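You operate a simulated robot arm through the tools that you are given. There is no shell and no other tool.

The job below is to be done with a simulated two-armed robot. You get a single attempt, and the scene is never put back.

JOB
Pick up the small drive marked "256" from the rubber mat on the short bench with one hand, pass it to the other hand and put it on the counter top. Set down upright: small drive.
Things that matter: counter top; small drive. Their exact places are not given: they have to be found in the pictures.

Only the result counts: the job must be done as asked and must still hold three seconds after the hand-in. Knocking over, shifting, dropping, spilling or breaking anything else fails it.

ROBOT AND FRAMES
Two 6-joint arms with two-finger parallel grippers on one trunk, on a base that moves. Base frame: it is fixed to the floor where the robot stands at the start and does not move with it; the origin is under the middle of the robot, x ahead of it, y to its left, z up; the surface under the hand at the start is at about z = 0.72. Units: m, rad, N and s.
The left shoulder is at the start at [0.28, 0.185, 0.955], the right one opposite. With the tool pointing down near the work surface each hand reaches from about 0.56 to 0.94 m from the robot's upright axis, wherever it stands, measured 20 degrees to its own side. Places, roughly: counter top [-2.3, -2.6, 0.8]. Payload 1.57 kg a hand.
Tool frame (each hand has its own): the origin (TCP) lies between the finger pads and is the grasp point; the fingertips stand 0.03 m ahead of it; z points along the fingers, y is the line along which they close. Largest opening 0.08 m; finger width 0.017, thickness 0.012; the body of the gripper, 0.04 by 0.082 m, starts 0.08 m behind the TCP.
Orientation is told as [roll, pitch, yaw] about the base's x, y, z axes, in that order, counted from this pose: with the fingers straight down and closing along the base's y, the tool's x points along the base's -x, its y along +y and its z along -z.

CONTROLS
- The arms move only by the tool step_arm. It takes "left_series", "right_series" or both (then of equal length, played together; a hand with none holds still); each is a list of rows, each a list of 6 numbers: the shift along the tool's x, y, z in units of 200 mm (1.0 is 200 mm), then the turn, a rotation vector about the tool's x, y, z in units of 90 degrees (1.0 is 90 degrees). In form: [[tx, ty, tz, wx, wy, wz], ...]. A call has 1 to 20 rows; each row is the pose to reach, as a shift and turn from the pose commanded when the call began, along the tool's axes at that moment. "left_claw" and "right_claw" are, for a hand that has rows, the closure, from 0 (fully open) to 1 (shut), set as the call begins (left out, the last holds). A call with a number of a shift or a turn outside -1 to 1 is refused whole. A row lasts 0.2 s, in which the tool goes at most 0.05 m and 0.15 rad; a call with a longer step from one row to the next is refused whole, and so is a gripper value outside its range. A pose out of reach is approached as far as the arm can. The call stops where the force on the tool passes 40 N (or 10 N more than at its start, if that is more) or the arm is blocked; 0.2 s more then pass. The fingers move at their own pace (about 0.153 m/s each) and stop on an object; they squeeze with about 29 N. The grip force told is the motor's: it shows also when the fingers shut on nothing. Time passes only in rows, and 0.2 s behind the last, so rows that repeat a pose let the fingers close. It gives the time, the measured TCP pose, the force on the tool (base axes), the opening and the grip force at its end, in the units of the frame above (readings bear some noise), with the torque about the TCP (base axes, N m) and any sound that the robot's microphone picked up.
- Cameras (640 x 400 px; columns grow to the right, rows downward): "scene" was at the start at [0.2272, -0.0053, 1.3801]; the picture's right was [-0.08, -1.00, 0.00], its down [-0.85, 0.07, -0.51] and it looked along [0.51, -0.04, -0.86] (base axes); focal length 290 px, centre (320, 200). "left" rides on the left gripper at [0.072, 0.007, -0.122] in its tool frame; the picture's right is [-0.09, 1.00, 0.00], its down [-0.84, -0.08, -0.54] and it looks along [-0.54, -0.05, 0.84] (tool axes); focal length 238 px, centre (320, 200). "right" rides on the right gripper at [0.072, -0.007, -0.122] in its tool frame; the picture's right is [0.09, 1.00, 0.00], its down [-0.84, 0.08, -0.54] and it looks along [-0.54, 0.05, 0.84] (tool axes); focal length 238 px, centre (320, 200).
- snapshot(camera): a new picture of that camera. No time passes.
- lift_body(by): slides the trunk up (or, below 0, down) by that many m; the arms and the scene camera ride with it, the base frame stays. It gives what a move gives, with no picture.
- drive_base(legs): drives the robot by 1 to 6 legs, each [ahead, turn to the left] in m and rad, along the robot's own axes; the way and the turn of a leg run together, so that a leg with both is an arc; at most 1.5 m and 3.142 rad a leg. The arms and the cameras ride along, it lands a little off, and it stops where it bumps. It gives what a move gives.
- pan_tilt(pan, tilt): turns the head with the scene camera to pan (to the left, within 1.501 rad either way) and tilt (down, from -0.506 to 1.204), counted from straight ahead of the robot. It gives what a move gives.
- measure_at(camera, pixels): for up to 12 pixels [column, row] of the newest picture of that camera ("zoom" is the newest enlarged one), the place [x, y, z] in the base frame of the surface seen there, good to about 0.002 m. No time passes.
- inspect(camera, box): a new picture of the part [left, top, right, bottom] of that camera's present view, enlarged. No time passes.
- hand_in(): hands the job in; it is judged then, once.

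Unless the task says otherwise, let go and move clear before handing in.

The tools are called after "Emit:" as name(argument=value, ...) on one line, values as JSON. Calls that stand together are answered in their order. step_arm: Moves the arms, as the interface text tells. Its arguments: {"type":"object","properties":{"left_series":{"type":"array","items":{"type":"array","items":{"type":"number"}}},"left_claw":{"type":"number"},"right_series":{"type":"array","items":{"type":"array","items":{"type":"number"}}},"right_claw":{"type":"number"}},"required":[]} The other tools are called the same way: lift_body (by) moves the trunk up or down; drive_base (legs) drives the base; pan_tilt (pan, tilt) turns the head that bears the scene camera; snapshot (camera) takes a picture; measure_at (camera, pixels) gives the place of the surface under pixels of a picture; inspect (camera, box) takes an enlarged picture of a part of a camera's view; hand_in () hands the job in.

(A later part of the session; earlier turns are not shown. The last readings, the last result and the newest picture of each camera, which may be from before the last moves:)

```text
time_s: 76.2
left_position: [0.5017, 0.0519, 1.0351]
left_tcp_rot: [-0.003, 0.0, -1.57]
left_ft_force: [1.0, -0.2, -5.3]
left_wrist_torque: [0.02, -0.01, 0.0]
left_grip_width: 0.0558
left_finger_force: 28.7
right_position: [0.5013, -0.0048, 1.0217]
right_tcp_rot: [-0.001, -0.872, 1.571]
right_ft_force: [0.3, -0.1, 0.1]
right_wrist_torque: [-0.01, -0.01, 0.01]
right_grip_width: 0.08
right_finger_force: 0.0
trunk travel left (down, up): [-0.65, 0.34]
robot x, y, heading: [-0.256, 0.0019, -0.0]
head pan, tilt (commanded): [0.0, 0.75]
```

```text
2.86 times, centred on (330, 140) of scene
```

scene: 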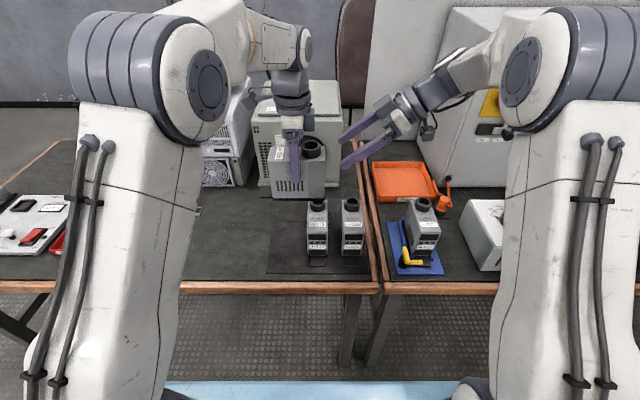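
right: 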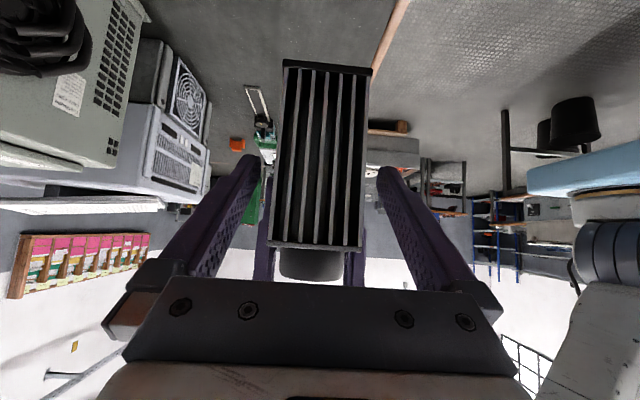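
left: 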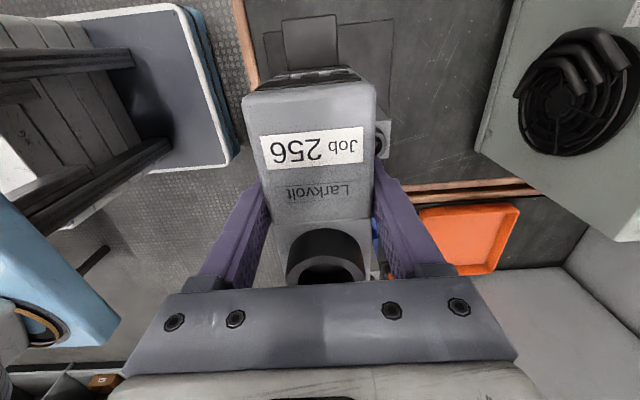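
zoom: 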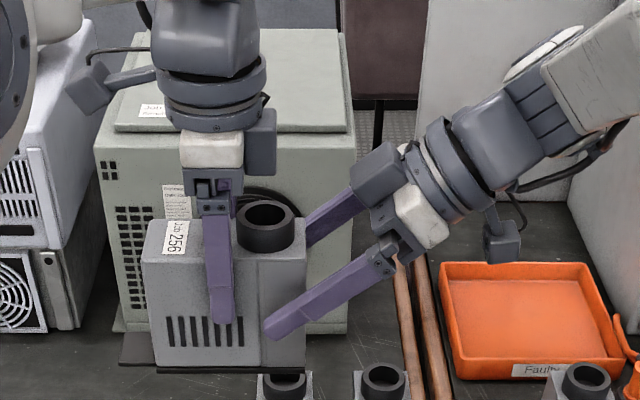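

The right fingers pass below the left finger tip with room (right tip at zoom (268,328), left tip at (225,320)). I will advance the last 0.0386 m slowly.

Emit:
step_arm(right_series=[[0, 0, 0.03, 0, 0, 0], [0, 0, 0.06, 0, 0, 0], [0, 0, 0.09, 0, 0, 0], [0, 0, 0.12, 0, 0, 0], [0, 0, 0.15, 0, 0, 0], [0, 0, 0.175, 0, 0, 0], [0, 0, 0.193, 0, 0, 0], [0, 0, 0.193, 0, 0, 0]])

Emit:
snapshot(camera="right")

Emit:
inspect(camera="scene", box=[240, 70, 420, 210])

```text
time_s: 78.0
left_position: [0.5029, 0.0515, 1.0335]
left_tcp_rot: [-0.001, 0.0, -1.57]
left_ft_force: [-0.4, 0.7, -6.6]
left_wrist_torque: [0.05, -0.01, 0.01]
left_grip_width: 0.0556
left_finger_force: 29.3
right_position: [0.5027, 0.0233, 0.9973]
right_tcp_rot: [0.0, -0.873, 1.571]
right_ft_force: [-0.2, 0.1, 0.4]
right_wrist_torque: [0.01, -0.03, -0.02]
right_grip_width: 0.0803
right_finger_force: 0.0
trunk travel left (down, up): [-0.65, 0.34]
robot x, y, heading: [-0.2541, 0.0001, 0.003]
head pan, tilt (commanded): [0.0, 0.75]
```

```text
taken
```

right: 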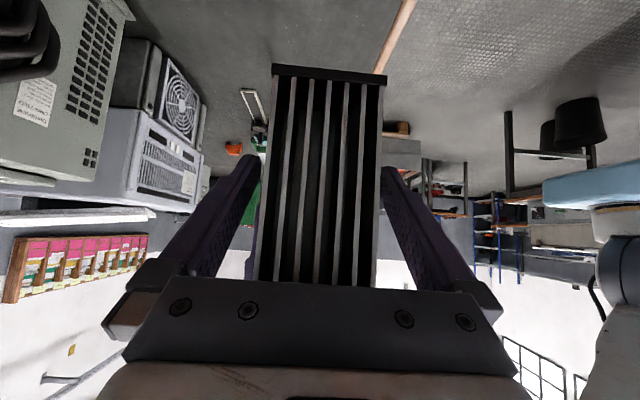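

```text
2.86 times, centred on (330, 140) of scene
```

zoom: 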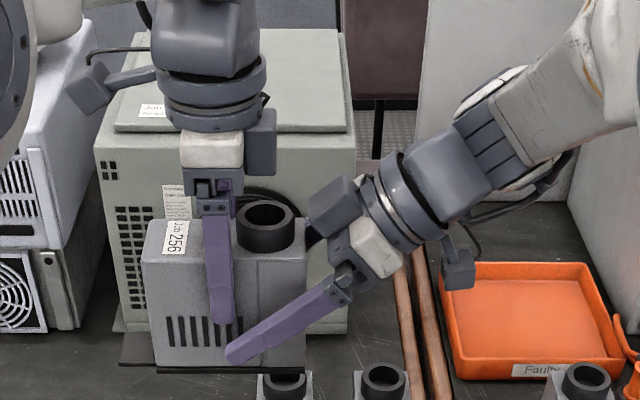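

The right fingers straddle the drive's lower half, below the left finger tip, with no contact (force about 0). I will close the right gripper while the left still holds.

Emit:
step_arm(right_series=[[0, 0, 0, 0, 0, 0], [0, 0, 0, 0, 0, 0], [0, 0, 0, 0, 0, 0], [0, 0, 0, 0, 0, 0], [0, 0, 0, 0, 0, 0], [0, 0, 0, 0, 0, 0]], right_claw=1.0)

Emit:
inspect(camera="scene", box=[240, 70, 420, 210])

```text
time_s: 79.4
left_position: [0.5017, 0.0517, 1.0345]
left_tcp_rot: [-0.003, 0.0, -1.572]
left_ft_force: [-12.1, -1.7, -1.2]
left_wrist_torque: [-0.1, -0.38, -0.71]
left_grip_width: 0.056
left_finger_force: 28.6
right_position: [0.5021, 0.0233, 0.9978]
right_tcp_rot: [-0.002, -0.87, 1.569]
right_ft_force: [11.5, 1.2, 0.7]
right_wrist_torque: [-0.03, 0.82, 0.36]
right_grip_width: 0.0559
right_finger_force: 29.4
trunk travel left (down, up): [-0.65, 0.34]
robot x, y, heading: [-0.2506, 0.003, 0.002]
head pan, tilt (commanded): [0.0, 0.75]
```

```text
2.86 times, centred on (330, 140) of scene
```

zoom: 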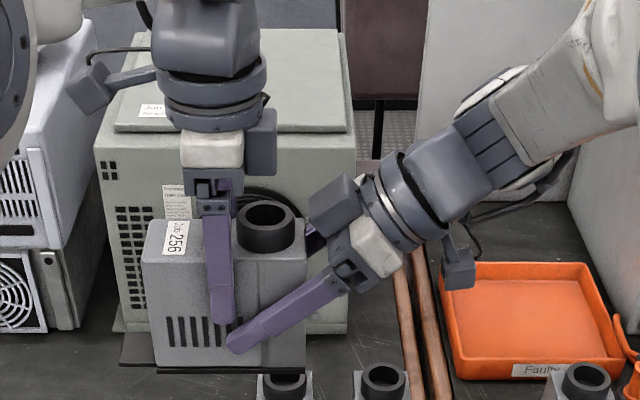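

Both hands now grip the drive (widths 0.056 and 0.0559), with about 12 N of internal sideways load along x. I will ease it by nudging the right hand about 0.6 mm in +x and re-read.

Emit:
step_arm(right_series=[[0, -0.001, 0, 0, 0, 0], [0, -0.002, 0, 0, 0, 0], [0, -0.003, 0, 0, 0, 0], [0, -0.003, 0, 0, 0, 0]])

```text
time_s: 80.4
left_position: [0.502, 0.0508, 1.0357]
left_tcp_rot: [-0.002, -0.001, -1.571]
left_ft_force: [-8.4, -4.2, 0.2]
left_wrist_torque: [0.21, 0.33, -0.08]
left_grip_width: 0.0556
left_finger_force: 29.1
right_position: [0.5019, 0.0231, 0.998]
right_tcp_rot: [0.002, -0.873, 1.57]
right_ft_force: [9.5, 2.5, -0.1]
right_wrist_torque: [-0.51, 0.02, -0.18]
right_grip_width: 0.0558
right_finger_force: 28.8
trunk travel left (down, up): [-0.65, 0.34]
robot x, y, heading: [-0.2564, -0.0038, 0.005]
head pan, tilt (commanded): [0.0, 0.75]
```

The load dropped to about 9 N, so that is the right direction. I will nudge another 1.2 mm.

Emit:
step_arm(right_series=[[0, -0.001, 0, 0, 0, 0], [0, -0.002, 0, 0, 0, 0], [0, -0.003, 0, 0, 0, 0], [0, -0.004, 0, 0, 0, 0], [0, -0.005, 0, 0, 0, 0], [0, -0.006, 0, 0, 0, 0], [0, -0.006, 0, 0, 0, 0]])

```text
time_s: 82.0
left_position: [0.5032, 0.0518, 1.0354]
left_tcp_rot: [0.0, 0.001, -1.57]
left_ft_force: [5.7, -2.3, -3.1]
left_wrist_torque: [-0.03, 0.66, 0.52]
left_grip_width: 0.0559
left_finger_force: 28.3
right_position: [0.5018, 0.0236, 0.998]
right_tcp_rot: [0.001, -0.875, 1.571]
right_ft_force: [-4.6, 3.0, -0.1]
right_wrist_torque: [-0.09, -0.88, -0.38]
right_grip_width: 0.0558
right_finger_force: 29.0
trunk travel left (down, up): [-0.65, 0.34]
robot x, y, heading: [-0.2548, -0.0008, -0.006]
head pan, tilt (commanded): [0.0, 0.75]
```

It overshot slightly (now +5.7/−4.6 N). I will come back by about 0.4 mm.

Emit:
step_arm(right_series=[[0, 0.001, 0, 0, 0, 0], [0, 0.002, 0, 0, 0, 0], [0, 0.002, 0, 0, 0, 0]])

```text
time_s: 82.8
left_position: [0.5027, 0.052, 1.0342]
left_tcp_rot: [-0.001, 0.001, -1.571]
left_ft_force: [5.8, -1.3, -8.3]
left_wrist_torque: [-0.26, -0.42, 0.01]
left_grip_width: 0.0556
left_finger_force: 28.9
right_position: [0.5019, 0.0242, 0.9979]
right_tcp_rot: [0.001, -0.876, 1.569]
right_ft_force: [-5.7, 0.3, 3.3]
right_wrist_torque: [0.34, 0.2, 0.18]
right_grip_width: 0.0559
right_finger_force: 28.9
trunk travel left (down, up): [-0.65, 0.34]
robot x, y, heading: [-0.2521, 0.0004, 0.004]
head pan, tilt (commanded): [0.0, 0.75]
```

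The internal forces are small now (below about 6 N), and both grips hold at 29 N. I will open the left hand in place so that the right hand carries the drive.

Emit:
step_arm(left_series=[[0, 0, 0, 0, 0, 0], [0, 0, 0, 0, 0, 0], [0, 0, 0, 0, 0, 0], [0, 0, 0, 0, 0, 0], [0, 0, 0, 0, 0, 0]], left_claw=0.0)

Emit:
inspect(camera="scene", box=[240, 70, 420, 210])

Emit:
snapshot(camera="right")

```text
time_s: 84.0
left_position: [0.5031, 0.0503, 1.0356]
left_tcp_rot: [-0.001, 0.0, -1.571]
left_ft_force: [-0.4, 0.6, 0.4]
left_wrist_torque: [-0.01, 0.02, 0.0]
left_grip_width: 0.0801
left_finger_force: 0.0
right_position: [0.5032, 0.0234, 0.9971]
right_tcp_rot: [0.0, -0.873, 1.572]
right_ft_force: [-0.8, -0.2, 0.2]
right_wrist_torque: [-0.11, -0.01, 0.01]
right_grip_width: 0.0555
right_finger_force: 28.9
trunk travel left (down, up): [-0.65, 0.34]
robot x, y, heading: [-0.2593, -0.0032, -0.004]
head pan, tilt (commanded): [0.0, 0.75]
```

```text
2.86 times, centred on (330, 140) of scene
```

zoom: 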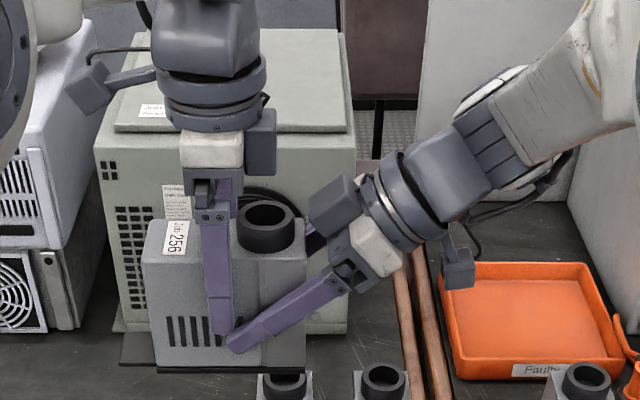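

```text
taken
```

right: 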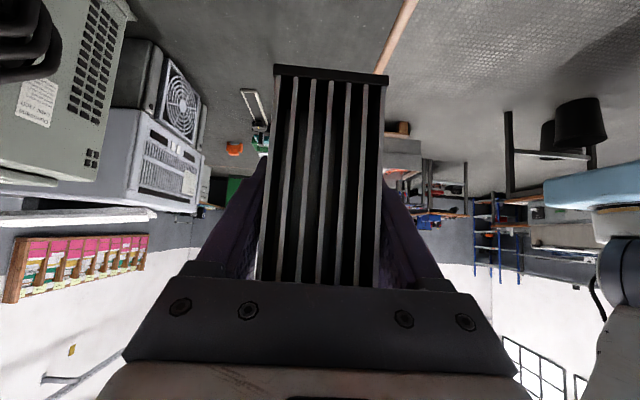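

The left hand is open and free of load, and the right hand holds the drive (width 0.0555, torque −0.11 about x from the drive's weight). I will withdraw the left hand straight up.

Emit:
step_arm(left_series=[[0, 0, -0.03, 0, 0, 0], [0, 0, -0.08, 0, 0, 0], [0, 0, -0.15, 0, 0, 0], [0, 0, -0.23, 0, 0, 0], [0, 0, -0.31, 0, 0, 0], [0, 0, -0.39, 0, 0, 0], [0, 0, -0.47, 0, 0, 0], [0, 0, -0.55, 0, 0, 0], [0, 0, -0.63, 0, 0, 0], [0, 0, -0.7, 0, 0, 0], [0, 0, -0.7, 0, 0, 0]])

Emit:
snapshot(camera="scene")

Emit:
snapshot(camera="right")

Emit:
snapshot(camera="left")

```text
time_s: 86.4
left_position: [0.501, 0.0506, 1.1769]
left_tcp_rot: [-0.001, 0.0, -1.572]
left_ft_force: [0.0, 0.3, 0.4]
left_wrist_torque: [0.01, -0.05, 0.04]
left_grip_width: 0.0802
left_finger_force: 0.1
right_position: [0.5041, 0.0241, 0.9964]
right_tcp_rot: [0.0, -0.872, 1.571]
right_ft_force: [-0.1, -0.5, -0.5]
right_wrist_torque: [-0.11, 0.0, -0.02]
right_grip_width: 0.0559
right_finger_force: 28.6
trunk travel left (down, up): [-0.65, 0.34]
robot x, y, heading: [-0.2586, 0.0007, 0.001]
head pan, tilt (commanded): [0.0, 0.75]
```

```text
taken
```

scene: 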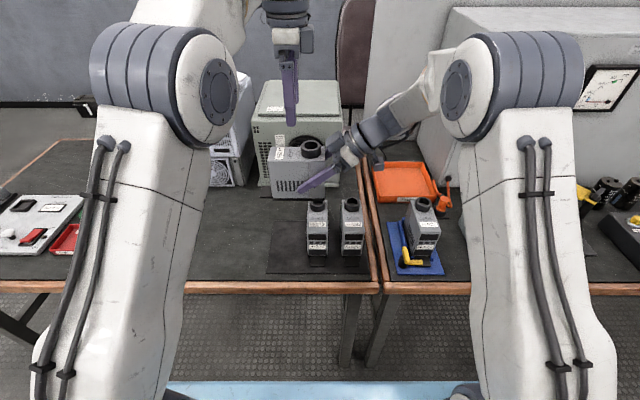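

```text
taken
```

right: 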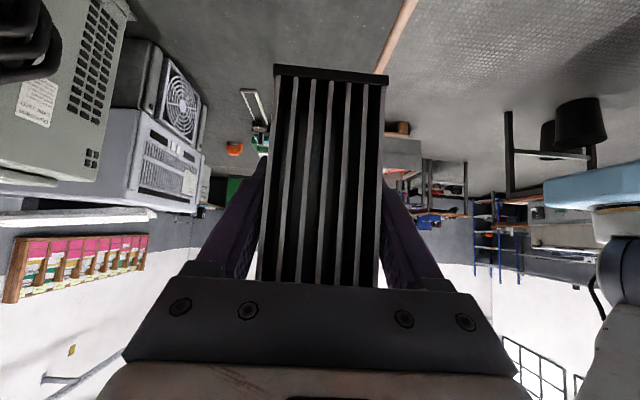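

```text
taken
```

left: 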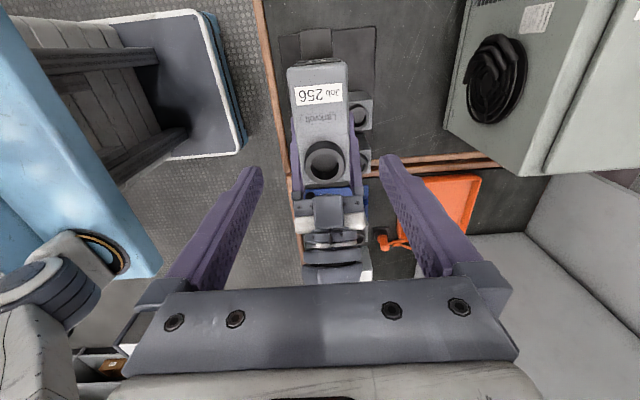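

The right hand alone holds the drive steadily (width 0.0559; same right view). I will move the left hand 0.1 m aside and then try a short, gentle reverse of 0.08 m to see that the grip tolerates driving.

Emit:
step_arm(left_series=[[0.06, 0, 0, 0, 0, 0], [0.14, 0, 0, 0, 0, 0], [0.22, 0, 0, 0, 0, 0], [0.3, 0, 0, 0, 0, 0], [0.38, 0, 0, 0, 0, 0], [0.46, 0, 0, 0, 0, 0], [0.5, 0, 0, 0, 0, 0]])

Emit:
drive_base(legs=[[-0.08, 0.0]])

Emit:
snapshot(camera="right")

```text
time_s: 88.0
left_position: [0.503, 0.1514, 1.1752]
left_tcp_rot: [-0.002, 0.0, -1.571]
left_ft_force: [0.1, -0.3, 0.6]
left_wrist_torque: [-0.01, -0.01, 0.01]
left_grip_width: 0.0799
left_finger_force: 0.0
right_position: [0.5038, 0.0248, 0.9967]
right_tcp_rot: [0.001, -0.872, 1.572]
right_ft_force: [0.3, -0.3, 0.5]
right_wrist_torque: [-0.13, 0.0, 0.02]
right_grip_width: 0.0558
right_finger_force: 28.6
trunk travel left (down, up): [-0.65, 0.34]
robot x, y, heading: [-0.2572, 0.0019, -0.001]
head pan, tilt (commanded): [0.0, 0.75]
```

```text
time_s: 89.0
left_position: [0.4218, 0.1521, 1.1747]
left_tcp_rot: [-0.001, 0.0, -1.569]
left_ft_force: [0.5, 0.2, -0.1]
left_wrist_torque: [0.02, 0.0, -0.04]
left_grip_width: 0.0799
left_finger_force: 0.1
right_position: [0.4202, 0.0264, 0.998]
right_tcp_rot: [0.001, -0.873, 1.571]
right_ft_force: [0.4, -1.1, 0.7]
right_wrist_torque: [-0.08, 0.06, 0.01]
right_grip_width: 0.056
right_finger_force: 29.4
trunk travel left (down, up): [-0.65, 0.34]
robot x, y, heading: [-0.3363, -0.0001, 0.002]
head pan, tilt (commanded): [0.0, 0.75]
```

```text
taken
```

right: 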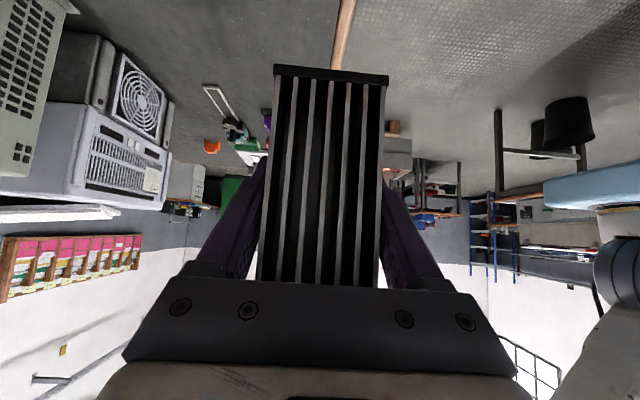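

The grip is unchanged after driving. I will look with the left camera at the robot's own base platform, seen at the upper left earlier, to learn its footprint before turning.

Emit:
snapshot(camera="left")

Emit:
measure_at(camera="left", pixels=[[200, 20], [235, 140], [175, 155], [110, 60], [150, 90], [245, 150], [60, 100], [30, 80], [120, 230], [215, 120]])

Emit:
pan_tilt(pan=-1.2, tilt=0.6)

Emit:
snapshot(camera="scene")

```text
taken
```

left: 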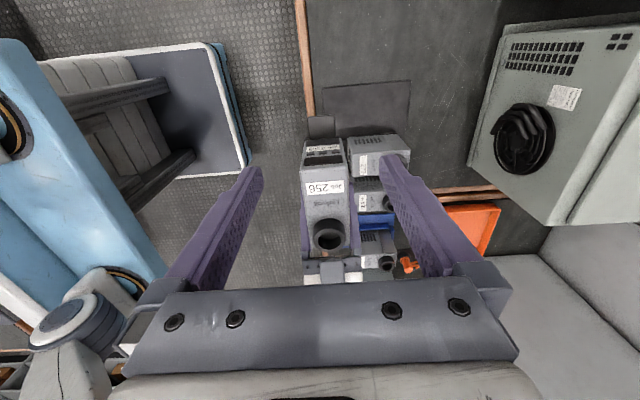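

```text
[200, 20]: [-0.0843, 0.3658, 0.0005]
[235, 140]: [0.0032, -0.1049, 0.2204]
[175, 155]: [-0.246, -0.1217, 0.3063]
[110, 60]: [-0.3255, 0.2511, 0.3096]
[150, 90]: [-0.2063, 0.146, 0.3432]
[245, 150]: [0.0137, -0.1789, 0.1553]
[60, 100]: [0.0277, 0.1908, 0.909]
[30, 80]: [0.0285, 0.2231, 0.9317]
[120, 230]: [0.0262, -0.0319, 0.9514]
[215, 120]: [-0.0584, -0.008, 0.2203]
```

```text
time_s: 90.4
left_position: [0.4207, 0.1537, 1.1759]
left_tcp_rot: [-0.001, 0.001, -1.569]
left_ft_force: [0.1, 0.0, -1.1]
left_wrist_torque: [0.01, 0.02, 0.0]
left_grip_width: 0.08
left_finger_force: 0.0
right_position: [0.421, 0.0247, 0.997]
right_tcp_rot: [0.001, -0.871, 1.572]
right_ft_force: [0.1, 0.3, -0.3]
right_wrist_torque: [-0.11, 0.01, -0.01]
right_grip_width: 0.0557
right_finger_force: 28.6
trunk travel left (down, up): [-0.65, 0.34]
robot x, y, heading: [-0.3371, -0.0007, 0.007]
head pan, tilt (commanded): [-1.201, 0.6]
```

```text
taken
```

scene: 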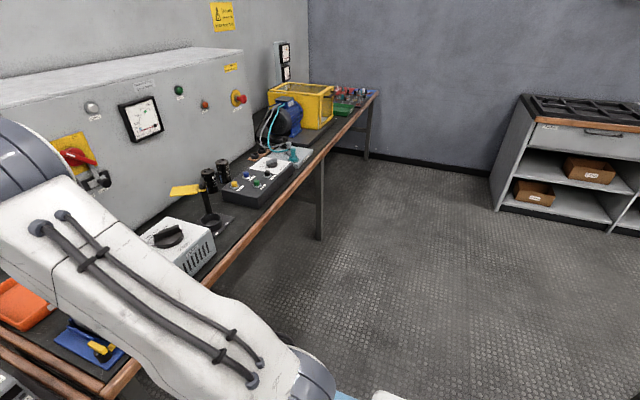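

The base platform reaches about 0.35 m ahead of the axis, so a turn in place stays clear of both benches. I will turn right by 0.4 rad first and check the grip.

Emit:
drive_base(legs=[[0.0, -0.4]])

Emit:
snapshot(camera="right")

Emit:
snapshot(camera="scene")

```text
time_s: 92.0
left_position: [0.4217, -0.1571, 1.1761]
left_tcp_rot: [-0.001, -0.001, -1.973]
left_ft_force: [-0.1, 0.0, -0.9]
left_wrist_torque: [0.0, 0.05, 0.02]
left_grip_width: 0.08
left_finger_force: 0.1
right_position: [0.3706, -0.2741, 0.9972]
right_tcp_rot: [0.001, -0.873, 1.168]
right_ft_force: [0.6, -0.7, 0.1]
right_wrist_torque: [-0.14, 0.07, 0.01]
right_grip_width: 0.0562
right_finger_force: 28.7
trunk travel left (down, up): [-0.65, 0.34]
robot x, y, heading: [-0.3348, -0.0044, -0.405]
head pan, tilt (commanded): [-1.201, 0.6]
```

```text
taken
```

right: 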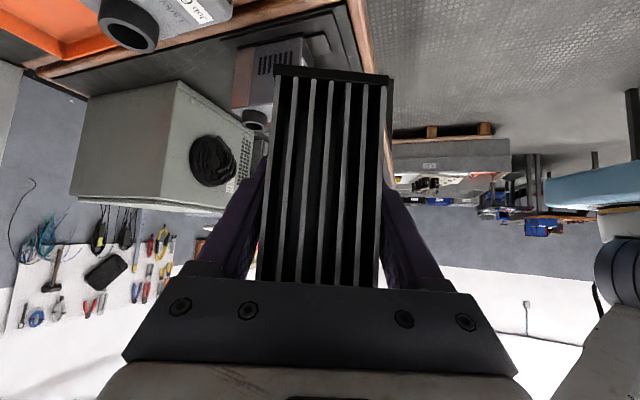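

```text
taken
```

scene: 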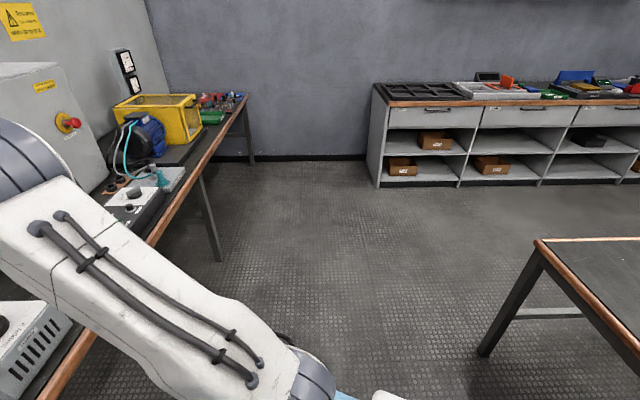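

The grip held through the turn. The bench behind shows its corner at (540,243), so I will measure it and the counter to plan the path.

Emit:
measure_at(camera="scene", pixels=[[540, 243], [635, 242], [620, 330], [485, 355], [390, 100], [460, 100], [570, 102], [635, 102], [480, 90], [590, 78], [545, 95], [630, 90]])

Emit:
inspect(camera="scene", box=[360, 50, 640, 200])

```text
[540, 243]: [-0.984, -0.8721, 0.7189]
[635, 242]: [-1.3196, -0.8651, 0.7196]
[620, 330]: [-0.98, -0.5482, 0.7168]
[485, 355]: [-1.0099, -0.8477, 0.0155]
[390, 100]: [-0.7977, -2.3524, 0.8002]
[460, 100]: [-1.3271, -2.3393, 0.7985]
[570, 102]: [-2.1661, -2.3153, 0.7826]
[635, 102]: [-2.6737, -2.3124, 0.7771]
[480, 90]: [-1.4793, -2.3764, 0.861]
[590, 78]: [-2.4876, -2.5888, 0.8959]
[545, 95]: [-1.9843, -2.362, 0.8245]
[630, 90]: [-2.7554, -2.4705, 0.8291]
```

```text
2.29 times, centred on (500, 125) of scene
```

zoom: 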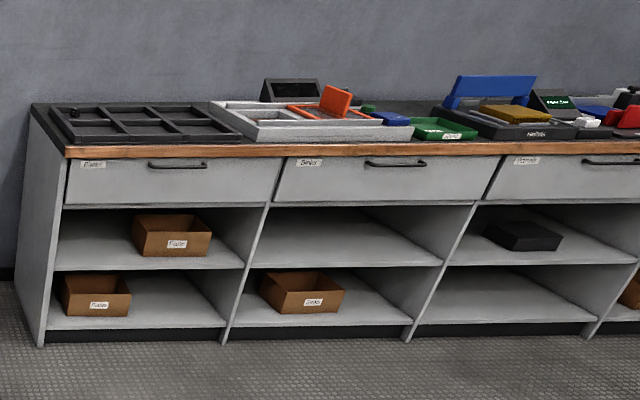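

The back bench ends at y −0.87 and the counter front is at y −2.32, so there is a 1.45 m passage. I will turn to face −y, drive ahead 1.0 m and check the grip.

Emit:
drive_base(legs=[[0.0, -0.6], [0.0, -0.566]])

Emit:
drive_base(legs=[[0.5, 0.0], [0.5, 0.0]])

Emit:
snapshot(camera="right")

Emit:
snapshot(camera="scene")

```text
time_s: 95.7
left_position: [-0.1842, -0.7593, 1.1751]
left_tcp_rot: [-0.003, 0.002, 3.141]
left_ft_force: [0.1, 0.2, -1.1]
left_wrist_torque: [-0.01, 0.01, -0.02]
left_grip_width: 0.0802
left_finger_force: 0.1
right_position: [-0.3127, -0.7578, 0.9972]
right_tcp_rot: [0.002, -0.873, -0.003]
right_ft_force: [-0.1, -0.6, 0.4]
right_wrist_torque: [0.04, 0.14, 0.01]
right_grip_width: 0.0559
right_finger_force: 29.0
trunk travel left (down, up): [-0.65, 0.34]
robot x, y, heading: [-0.3394, -0.0044, -1.578]
head pan, tilt (commanded): [-1.201, 0.6]
```

```text
time_s: 101.1
left_position: [-0.1891, -1.7502, 1.1775]
left_tcp_rot: [-0.001, -0.001, -3.14]
left_ft_force: [0.6, 0.2, 0.8]
left_wrist_torque: [-0.02, 0.03, -0.02]
left_grip_width: 0.0796
left_finger_force: 0.0
right_position: [-0.3193, -1.7481, 0.9981]
right_tcp_rot: [0.002, -0.872, 0.002]
right_ft_force: [0.3, 0.0, -1.1]
right_wrist_torque: [0.03, 0.13, 0.04]
right_grip_width: 0.0557
right_finger_force: 28.8
trunk travel left (down, up): [-0.65, 0.34]
robot x, y, heading: [-0.3421, -0.9924, -1.571]
head pan, tilt (commanded): [-1.201, 0.6]
```

```text
taken
```

right: 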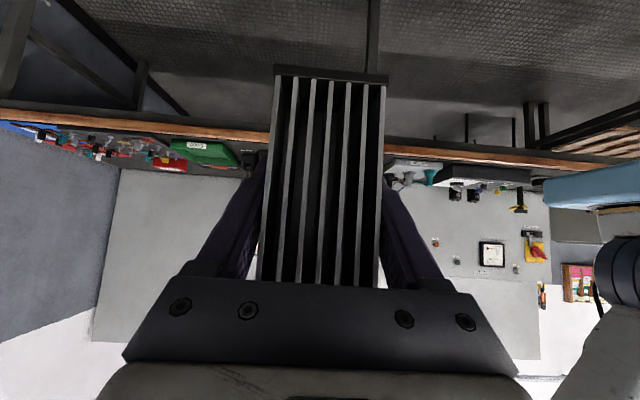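

```text
taken
```

scene: 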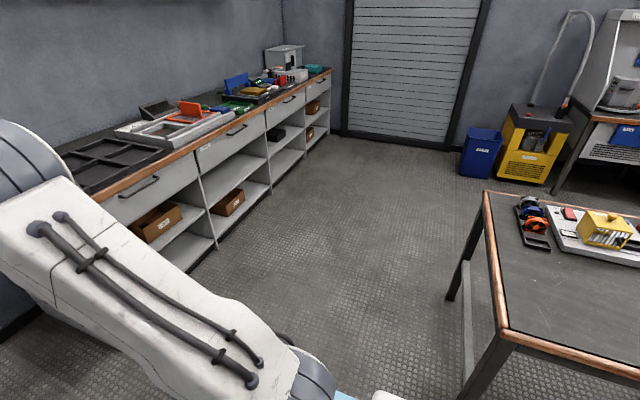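

The drive is still held the same after the run. I will go ahead 0.45 m to about y −1.44, turn to face −x, and look along the counter.

Emit:
drive_base(legs=[[0.45, 0.0]])

Emit:
drive_base(legs=[[0.0, -0.8], [0.0, -0.77]])

Emit:
pan_tilt(pan=0.6, tilt=0.5)

Emit:
snapshot(camera="scene")

Emit:
snapshot(camera="right")

```text
time_s: 103.9
left_position: [-0.1822, -2.2079, 1.1759]
left_tcp_rot: [-0.002, 0.001, -3.131]
left_ft_force: [0.9, -1.0, 0.6]
left_wrist_torque: [0.0, -0.02, -0.02]
left_grip_width: 0.0799
left_finger_force: 0.0
right_position: [-0.3098, -2.2078, 0.9974]
right_tcp_rot: [0.001, -0.873, 0.011]
right_ft_force: [0.1, -0.1, 0.4]
right_wrist_torque: [-0.03, 0.14, -0.02]
right_grip_width: 0.0559
right_finger_force: 29.5
trunk travel left (down, up): [-0.65, 0.34]
robot x, y, heading: [-0.3423, -1.4506, -1.563]
head pan, tilt (commanded): [-1.201, 0.6]
```

```text
time_s: 108.5
left_position: [-1.103, -1.5845, 1.177]
left_tcp_rot: [-0.003, -0.001, 1.55]
left_ft_force: [-0.3, -0.1, 0.2]
left_wrist_torque: [0.0, -0.01, -0.02]
left_grip_width: 0.0801
left_finger_force: 0.1
right_position: [-1.1001, -1.4569, 0.9975]
right_tcp_rot: [0.002, -0.873, -1.595]
right_ft_force: [0.9, 0.5, 0.3]
right_wrist_torque: [0.13, -0.02, -0.01]
right_grip_width: 0.0558
right_finger_force: 28.6
trunk travel left (down, up): [-0.65, 0.34]
robot x, y, heading: [-0.3421, -1.4486, 3.117]
head pan, tilt (commanded): [-1.201, 0.6]
```

```text
time_s: 110.3
left_position: [-1.1029, -1.5845, 1.1753]
left_tcp_rot: [0.0, 0.001, 1.55]
left_ft_force: [-0.1, 0.1, 0.4]
left_wrist_torque: [0.0, -0.02, 0.01]
left_grip_width: 0.08
left_finger_force: 0.0
right_position: [-1.1004, -1.4581, 0.997]
right_tcp_rot: [0.002, -0.872, -1.593]
right_ft_force: [0.3, 0.0, -0.2]
right_wrist_torque: [0.12, -0.01, 0.0]
right_grip_width: 0.0559
right_finger_force: 29.1
trunk travel left (down, up): [-0.65, 0.34]
robot x, y, heading: [-0.3433, -1.4503, 3.122]
head pan, tilt (commanded): [0.6, 0.499]
```

```text
taken
```

scene: 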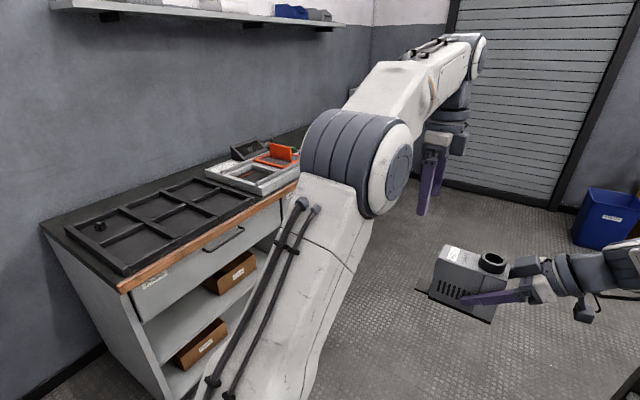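

```text
taken
```

right: 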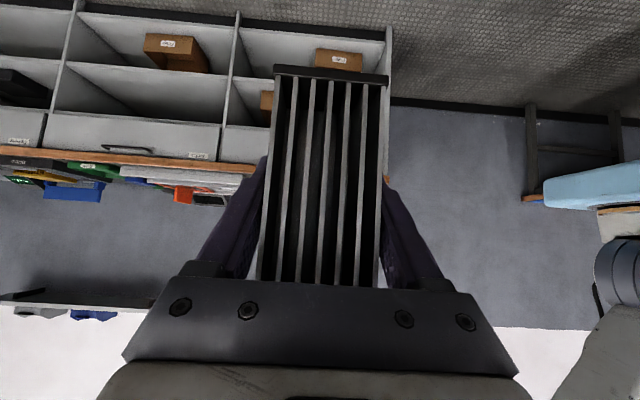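

The drive is still upright in the hand. The left arm blocks part of the view, so I will drive 1.2 m along the counter and pan further left to look at its top.

Emit:
drive_base(legs=[[0.6, 0.01], [0.6, 0.015]])

Emit:
pan_tilt(pan=1.4, tilt=0.5)

Emit:
snapshot(camera="scene")

```text
time_s: 116.7
left_position: [-2.3056, -1.5957, 1.1762]
left_tcp_rot: [-0.001, 0.001, 1.584]
left_ft_force: [-0.1, 0.4, 0.6]
left_wrist_torque: [-0.03, -0.04, 0.0]
left_grip_width: 0.0801
left_finger_force: 0.0
right_position: [-2.307, -1.4675, 0.9962]
right_tcp_rot: [0.002, -0.872, -1.555]
right_ft_force: [0.4, -0.6, -0.2]
right_wrist_torque: [0.12, 0.04, 0.0]
right_grip_width: 0.056
right_finger_force: 28.9
trunk travel left (down, up): [-0.65, 0.34]
robot x, y, heading: [-1.5479, -1.4328, -3.129]
head pan, tilt (commanded): [0.6, 0.499]
```

```text
time_s: 117.8
left_position: [-2.3062, -1.5946, 1.175]
left_tcp_rot: [-0.001, 0.0, 1.587]
left_ft_force: [0.7, 0.7, -0.2]
left_wrist_torque: [0.0, -0.01, 0.04]
left_grip_width: 0.0801
left_finger_force: 0.0
right_position: [-2.3083, -1.4676, 0.996]
right_tcp_rot: [0.003, -0.872, -1.556]
right_ft_force: [0.1, -0.4, 0.7]
right_wrist_torque: [0.09, 0.03, 0.04]
right_grip_width: 0.0557
right_finger_force: 29.0
trunk travel left (down, up): [-0.65, 0.34]
robot x, y, heading: [-1.5487, -1.4316, -3.131]
head pan, tilt (commanded): [1.4, 0.499]
```

```text
taken
```

scene: 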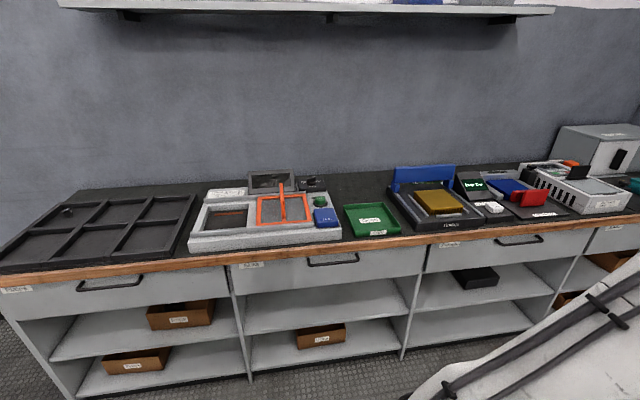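

The counter top is cluttered: trays at (0–195, 190–270), (190–340, 185–250), a green tray at (345–400, 205–238) and more to the right. I will zoom in to find a free patch.

Emit:
inspect(camera="scene", box=[300, 130, 640, 270])

Emit:
measure_at(camera="zoom", pixels=[[80, 110], [150, 120], [70, 200], [180, 205], [90, 130], [160, 95], [200, 190], [320, 200], [390, 170], [500, 180], [590, 165], [630, 170]])

```text
1.88 times, centred on (470, 200) of scene
```

zoom: 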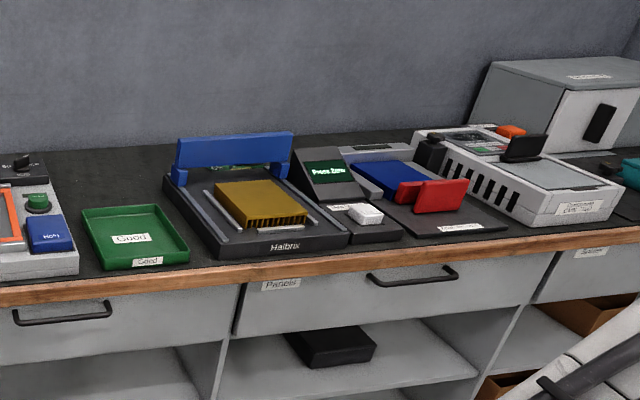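

```text
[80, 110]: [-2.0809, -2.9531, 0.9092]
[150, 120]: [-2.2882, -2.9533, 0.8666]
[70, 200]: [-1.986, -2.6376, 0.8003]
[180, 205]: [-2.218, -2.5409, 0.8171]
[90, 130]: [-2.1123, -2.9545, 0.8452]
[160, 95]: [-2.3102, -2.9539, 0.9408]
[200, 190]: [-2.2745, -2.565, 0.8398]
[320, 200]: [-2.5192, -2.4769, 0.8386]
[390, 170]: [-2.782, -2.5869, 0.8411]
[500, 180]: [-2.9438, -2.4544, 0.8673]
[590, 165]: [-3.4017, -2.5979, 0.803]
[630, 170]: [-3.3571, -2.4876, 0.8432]
```

The clearest patch seems to be behind the green tray, between the grey station and the Halbrix fixture, but I want a better view. I will drive 0.55 m further, face the counter and raise the trunk for a look from above.

Emit:
drive_base(legs=[[0.55, 0.0]])

Emit:
drive_base(legs=[[0.0, 0.78], [0.0, 0.78]])

Emit:
lift_body(by=0.15)

Emit:
pan_tilt(pan=0.0, tilt=0.75)

Emit:
snapshot(camera="scene")

Emit:
snapshot(camera="left")

```text
time_s: 121.0
left_position: [-2.8566, -1.601, 1.1762]
left_tcp_rot: [-0.002, 0.0, 1.589]
left_ft_force: [0.1, -0.3, -0.3]
left_wrist_torque: [0.01, 0.0, 0.05]
left_grip_width: 0.08
left_finger_force: 0.0
right_position: [-2.8588, -1.4748, 0.9957]
right_tcp_rot: [0.002, -0.871, -1.555]
right_ft_force: [0.2, -0.3, 0.1]
right_wrist_torque: [0.11, -0.01, 0.02]
right_grip_width: 0.0561
right_finger_force: 29.0
trunk travel left (down, up): [-0.65, 0.34]
robot x, y, heading: [-2.0997, -1.4416, -3.133]
head pan, tilt (commanded): [1.4, 0.499]
```

```text
time_s: 125.5
left_position: [-1.9509, -2.198, 1.1768]
left_tcp_rot: [-0.002, -0.001, 3.139]
left_ft_force: [0.2, 0.2, -1.1]
left_wrist_torque: [0.03, 0.01, 0.02]
left_grip_width: 0.0801
left_finger_force: 0.2
right_position: [-2.0785, -2.196, 0.9955]
right_tcp_rot: [0.002, -0.873, -0.003]
right_ft_force: [0.5, 0.1, 0.7]
right_wrist_torque: [-0.04, 0.1, 0.01]
right_grip_width: 0.056
right_finger_force: 28.9
trunk travel left (down, up): [-0.65, 0.34]
robot x, y, heading: [-2.0996, -1.4416, -1.573]
head pan, tilt (commanded): [1.4, 0.499]
```

```text
time_s: 127.2
left_position: [-1.9511, -2.1989, 1.3254]
left_tcp_rot: [-0.002, 0.0, 3.142]
left_ft_force: [-0.8, -0.1, 0.6]
left_wrist_torque: [0.01, -0.02, 0.03]
left_grip_width: 0.08
left_finger_force: 0.1
right_position: [-2.0771, -2.1971, 1.1459]
right_tcp_rot: [0.003, -0.872, -0.005]
right_ft_force: [-0.5, -0.1, -5.8]
right_wrist_torque: [0.01, 0.12, -0.02]
right_grip_width: 0.056
right_finger_force: 28.2
trunk travel left (down, up): [-0.8, 0.19]
robot x, y, heading: [-2.099, -1.4363, -1.577]
head pan, tilt (commanded): [1.4, 0.499]
```

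```text
time_s: 128.8
left_position: [-1.9515, -2.1979, 1.3249]
left_tcp_rot: [-0.002, 0.0, 3.14]
left_ft_force: [0.3, -0.6, 1.0]
left_wrist_torque: [0.03, 0.02, -0.02]
left_grip_width: 0.0801
left_finger_force: 0.1
right_position: [-2.0781, -2.1961, 1.1463]
right_tcp_rot: [0.003, -0.872, -0.005]
right_ft_force: [0.5, -0.2, -6.5]
right_wrist_torque: [-0.01, 0.15, -0.02]
right_grip_width: 0.0558
right_finger_force: 28.2
trunk travel left (down, up): [-0.8, 0.19]
robot x, y, heading: [-2.0977, -1.4433, -1.575]
head pan, tilt (commanded): [0.0, 0.75]
```

```text
taken
```

scene: 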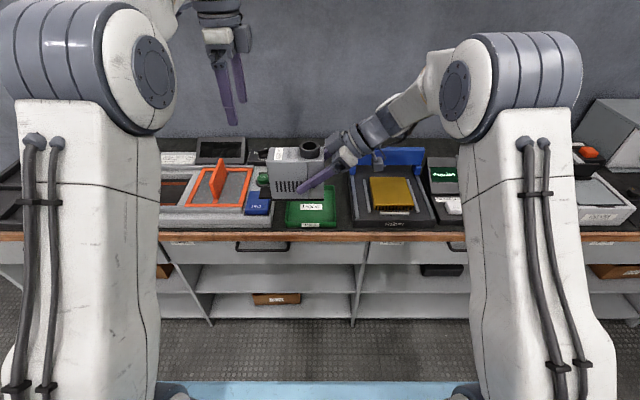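

```text
taken
```

left: 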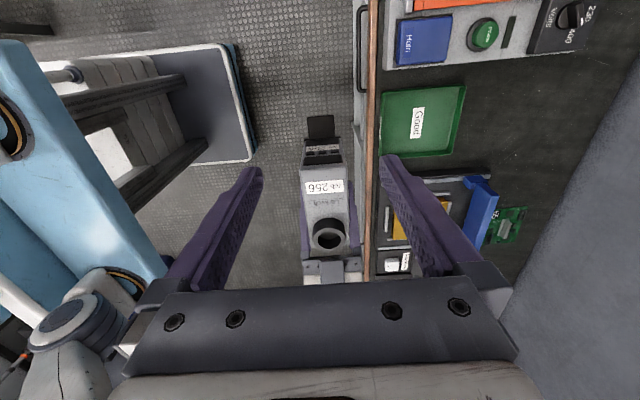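

The left camera, looking down, shows free dark counter surface behind the green tray at about (470–620, 70–190). I will measure its extent.

Emit:
inspect(camera="left", box=[360, 0, 640, 280])

Emit:
measure_at(camera="left", pixels=[[385, 120], [464, 88], [455, 155], [500, 130], [560, 130], [600, 100], [540, 60], [590, 45], [495, 185], [525, 205], [560, 180], [480, 165]])

```text
1.43 times, centred on (500, 140) of left
```

zoom: 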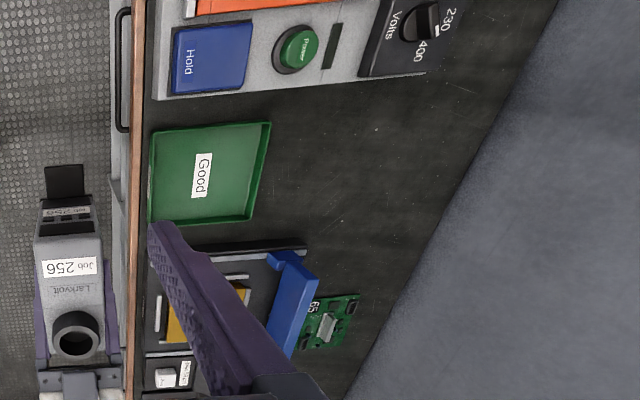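

```text
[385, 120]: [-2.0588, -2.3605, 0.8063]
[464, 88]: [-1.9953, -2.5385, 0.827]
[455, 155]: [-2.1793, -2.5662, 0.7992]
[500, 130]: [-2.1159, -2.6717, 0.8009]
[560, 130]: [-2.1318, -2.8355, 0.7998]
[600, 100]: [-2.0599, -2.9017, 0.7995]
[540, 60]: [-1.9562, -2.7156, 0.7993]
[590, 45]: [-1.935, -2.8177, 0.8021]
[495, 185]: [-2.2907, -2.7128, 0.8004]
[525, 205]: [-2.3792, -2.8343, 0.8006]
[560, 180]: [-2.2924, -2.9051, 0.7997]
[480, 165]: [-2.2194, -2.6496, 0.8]
```

The free patch is roughly x −2.20 to −1.93 and y −2.56 to −2.93 at z 0.80. I will measure the neighbours bordering it: the Halbrix backstop, the station end and the green tray.

Emit:
measure_at(camera="zoom", pixels=[[272, 258], [316, 278], [292, 352], [268, 320], [302, 246], [200, 252], [270, 125], [250, 220], [410, 70], [360, 78], [330, 60], [245, 95]])

Emit:
measure_at(camera="zoom", pixels=[[300, 290], [320, 320], [355, 300], [340, 350], [430, 200], [470, 150], [420, 10], [445, 5], [430, 65], [390, 40], [300, 265], [280, 300]])

```text
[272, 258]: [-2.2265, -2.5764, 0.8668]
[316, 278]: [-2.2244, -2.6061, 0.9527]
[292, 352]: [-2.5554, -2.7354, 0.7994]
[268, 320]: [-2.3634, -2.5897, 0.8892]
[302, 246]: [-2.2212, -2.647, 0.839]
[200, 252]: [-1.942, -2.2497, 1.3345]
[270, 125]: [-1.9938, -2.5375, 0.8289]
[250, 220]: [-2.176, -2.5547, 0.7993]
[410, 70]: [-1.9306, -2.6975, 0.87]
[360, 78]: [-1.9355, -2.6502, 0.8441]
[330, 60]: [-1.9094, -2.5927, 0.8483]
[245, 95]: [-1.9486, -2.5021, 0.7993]
```

```text
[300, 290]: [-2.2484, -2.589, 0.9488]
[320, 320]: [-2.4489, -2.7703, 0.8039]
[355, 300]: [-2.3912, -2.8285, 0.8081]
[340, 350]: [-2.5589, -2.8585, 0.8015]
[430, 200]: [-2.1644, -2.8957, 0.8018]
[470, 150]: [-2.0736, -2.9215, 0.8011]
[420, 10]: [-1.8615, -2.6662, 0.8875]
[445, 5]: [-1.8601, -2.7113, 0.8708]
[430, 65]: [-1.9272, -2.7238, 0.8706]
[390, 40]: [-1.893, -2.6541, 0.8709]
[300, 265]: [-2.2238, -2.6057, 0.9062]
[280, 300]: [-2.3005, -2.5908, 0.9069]
```

The free patch is bounded by the station end (x −1.93), the green tray (y −2.555), the blue backstop (x −2.224, y −2.577 to −2.607, z 0.953) and the wall. There is also a wall shelf above, so I will measure that before moving in.

Emit:
pan_tilt(pan=0.0, tilt=0.1)

Emit:
snapshot(camera="scene")

```text
time_s: 129.8
left_position: [-1.9512, -2.1979, 1.3265]
left_tcp_rot: [-0.002, 0.001, 3.139]
left_ft_force: [-0.3, 0.5, -1.5]
left_wrist_torque: [-0.02, 0.02, 0.02]
left_grip_width: 0.0799
left_finger_force: 0.2
right_position: [-2.0788, -2.1966, 1.1462]
right_tcp_rot: [0.004, -0.874, -0.003]
right_ft_force: [-0.2, 0.0, -5.2]
right_wrist_torque: [0.0, 0.1, -0.02]
right_grip_width: 0.056
right_finger_force: 28.5
trunk travel left (down, up): [-0.8, 0.19]
robot x, y, heading: [-2.1007, -1.4388, -1.576]
head pan, tilt (commanded): [0.0, 0.099]
```

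```text
taken
```

scene: 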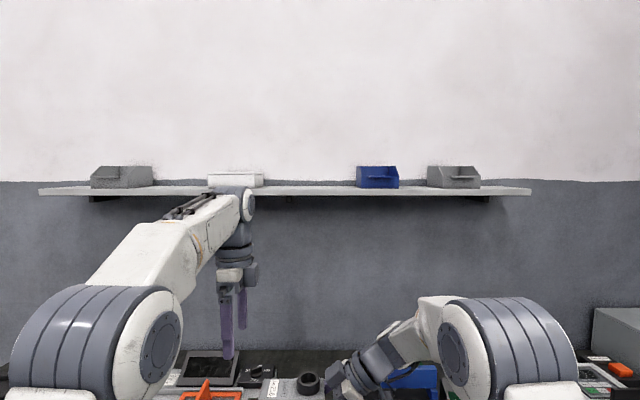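

Emit:
measure_at(camera="scene", pixels=[[300, 192], [450, 190], [300, 186], [245, 200], [235, 240], [375, 180], [310, 375], [360, 355], [60, 190], [525, 190]])

```text
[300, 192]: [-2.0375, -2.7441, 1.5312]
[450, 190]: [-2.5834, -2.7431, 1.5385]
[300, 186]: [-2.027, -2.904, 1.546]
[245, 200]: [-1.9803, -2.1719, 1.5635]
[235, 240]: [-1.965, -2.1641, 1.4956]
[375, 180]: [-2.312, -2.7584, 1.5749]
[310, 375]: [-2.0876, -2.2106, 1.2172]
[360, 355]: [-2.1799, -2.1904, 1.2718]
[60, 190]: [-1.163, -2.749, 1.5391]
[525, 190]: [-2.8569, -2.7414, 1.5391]
```

The shelf front is at y −2.744, z 1.53, so the left arm should be pulled back. I will retract the left hand 0.15 m and extend the right hand gently forward by 0.06 m, while still clear of the counter.

Emit:
step_arm(left_series=[[0, -0.03, 0, 0, 0, 0], [0, -0.08, 0, 0, 0, 0], [0, -0.15, 0, 0, 0, 0], [0, -0.23, 0, 0, 0, 0], [0, -0.31, 0, 0, 0, 0], [0, -0.39, 0, 0, 0, 0], [0, -0.47, 0, 0, 0, 0], [0, -0.55, 0, 0, 0, 0], [0, -0.62, 0, 0, 0, 0], [0, -0.68, 0, 0, 0, 0], [0, -0.72, 0, 0, 0, 0], [0, -0.75, 0, 0, 0, 0], [0, -0.75, 0, 0, 0, 0]], right_series=[[0, -0.003, 0, 0, 0, 0], [0, -0.01, 0, 0, 0, 0], [0, -0.025, 0, 0, 0, 0], [0, -0.05, 0, 0, 0, 0], [0, -0.085, 0, 0, 0, 0], [0, -0.12, 0, 0, 0, 0], [0, -0.16, 0, 0, 0, 0], [0, -0.2, 0, 0, 0, 0], [0, -0.235, 0, 0, 0, 0], [0, -0.265, 0, 0, 0, 0], [0, -0.285, 0, 0, 0, 0], [0, -0.297, 0, 0, 0, 0], [0, -0.3, 0, 0, 0, 0]])

Emit:
snapshot(camera="right")

Emit:
pan_tilt(pan=0.0, tilt=0.75)

Emit:
snapshot(camera="scene")

```text
time_s: 132.6
left_position: [-1.9504, -2.0474, 1.327]
left_tcp_rot: [-0.002, 0.0, 3.141]
left_ft_force: [0.2, 0.6, -0.4]
left_wrist_torque: [-0.04, -0.01, -0.02]
left_grip_width: 0.0799
left_finger_force: 0.1
right_position: [-2.0769, -2.2549, 1.1458]
right_tcp_rot: [0.002, -0.873, -0.005]
right_ft_force: [0.3, 0.2, -6.1]
right_wrist_torque: [0.02, 0.14, 0.0]
right_grip_width: 0.056
right_finger_force: 29.2
trunk travel left (down, up): [-0.8, 0.19]
robot x, y, heading: [-2.1003, -1.4364, -1.568]
head pan, tilt (commanded): [0.0, 0.099]
```

```text
taken
```

right: 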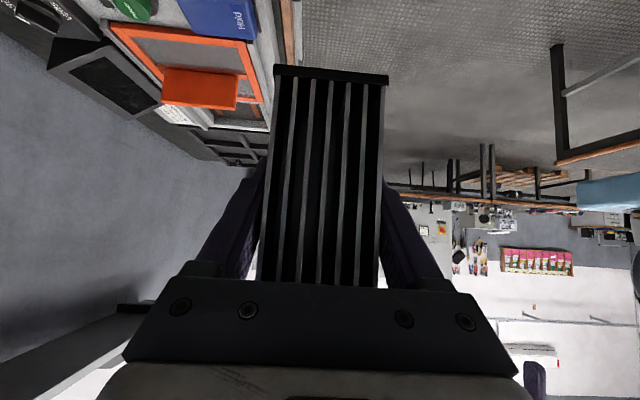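

```text
time_s: 133.6
left_position: [-1.9507, -2.0481, 1.3264]
left_tcp_rot: [0.0, 0.001, 3.14]
left_ft_force: [0.2, -0.1, -0.4]
left_wrist_torque: [-0.04, 0.0, -0.03]
left_grip_width: 0.0798
left_finger_force: 0.1
right_position: [-2.0765, -2.2552, 1.146]
right_tcp_rot: [0.004, -0.873, -0.005]
right_ft_force: [-0.8, -0.3, -6.0]
right_wrist_torque: [0.0, 0.14, 0.03]
right_grip_width: 0.0558
right_finger_force: 29.3
trunk travel left (down, up): [-0.8, 0.19]
robot x, y, heading: [-2.102, -1.4422, -1.579]
head pan, tilt (commanded): [0.0, 0.75]
```

```text
taken
```

scene: 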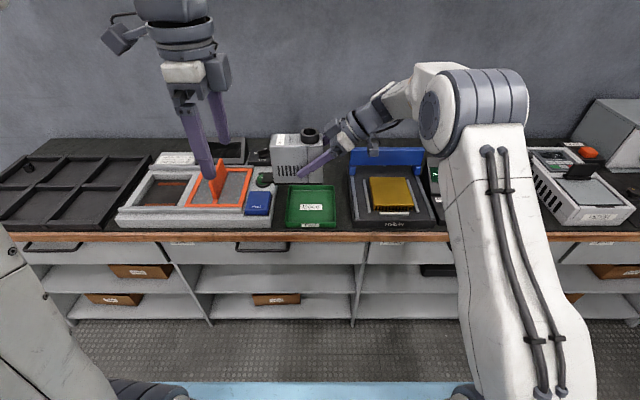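

The extension worked and the grip is steady. I will zoom in and measure the drive's lower and end corners to know its exact pose relative to the hand.

Emit:
inspect(camera="scene", box=[245, 100, 365, 200])

```text
4.00 times, centred on (305, 150) of scene
```

zoom: 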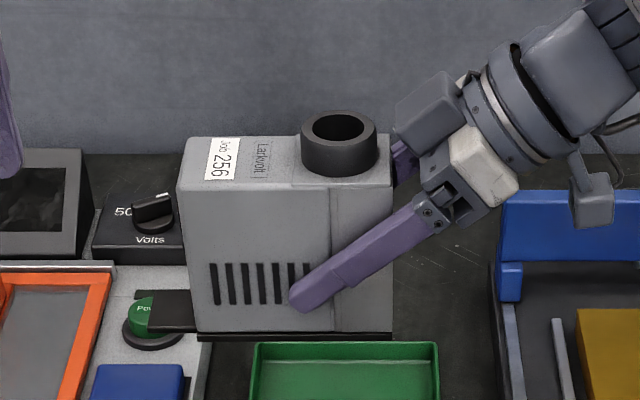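

Emit:
measure_at(camera="zoom", pixels=[[197, 336], [391, 336], [182, 200], [391, 200], [200, 325], [388, 325], [160, 328], [150, 326], [195, 215], [388, 215], [338, 120], [230, 180]])

```text
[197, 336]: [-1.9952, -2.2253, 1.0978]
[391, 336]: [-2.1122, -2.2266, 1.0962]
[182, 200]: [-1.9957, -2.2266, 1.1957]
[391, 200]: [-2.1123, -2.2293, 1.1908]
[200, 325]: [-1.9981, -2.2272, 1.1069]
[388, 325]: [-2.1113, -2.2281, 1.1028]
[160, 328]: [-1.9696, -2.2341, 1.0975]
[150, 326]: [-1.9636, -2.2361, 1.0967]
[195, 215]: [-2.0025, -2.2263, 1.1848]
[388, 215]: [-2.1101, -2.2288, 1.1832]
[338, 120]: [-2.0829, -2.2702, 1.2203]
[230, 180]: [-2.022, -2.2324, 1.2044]
```

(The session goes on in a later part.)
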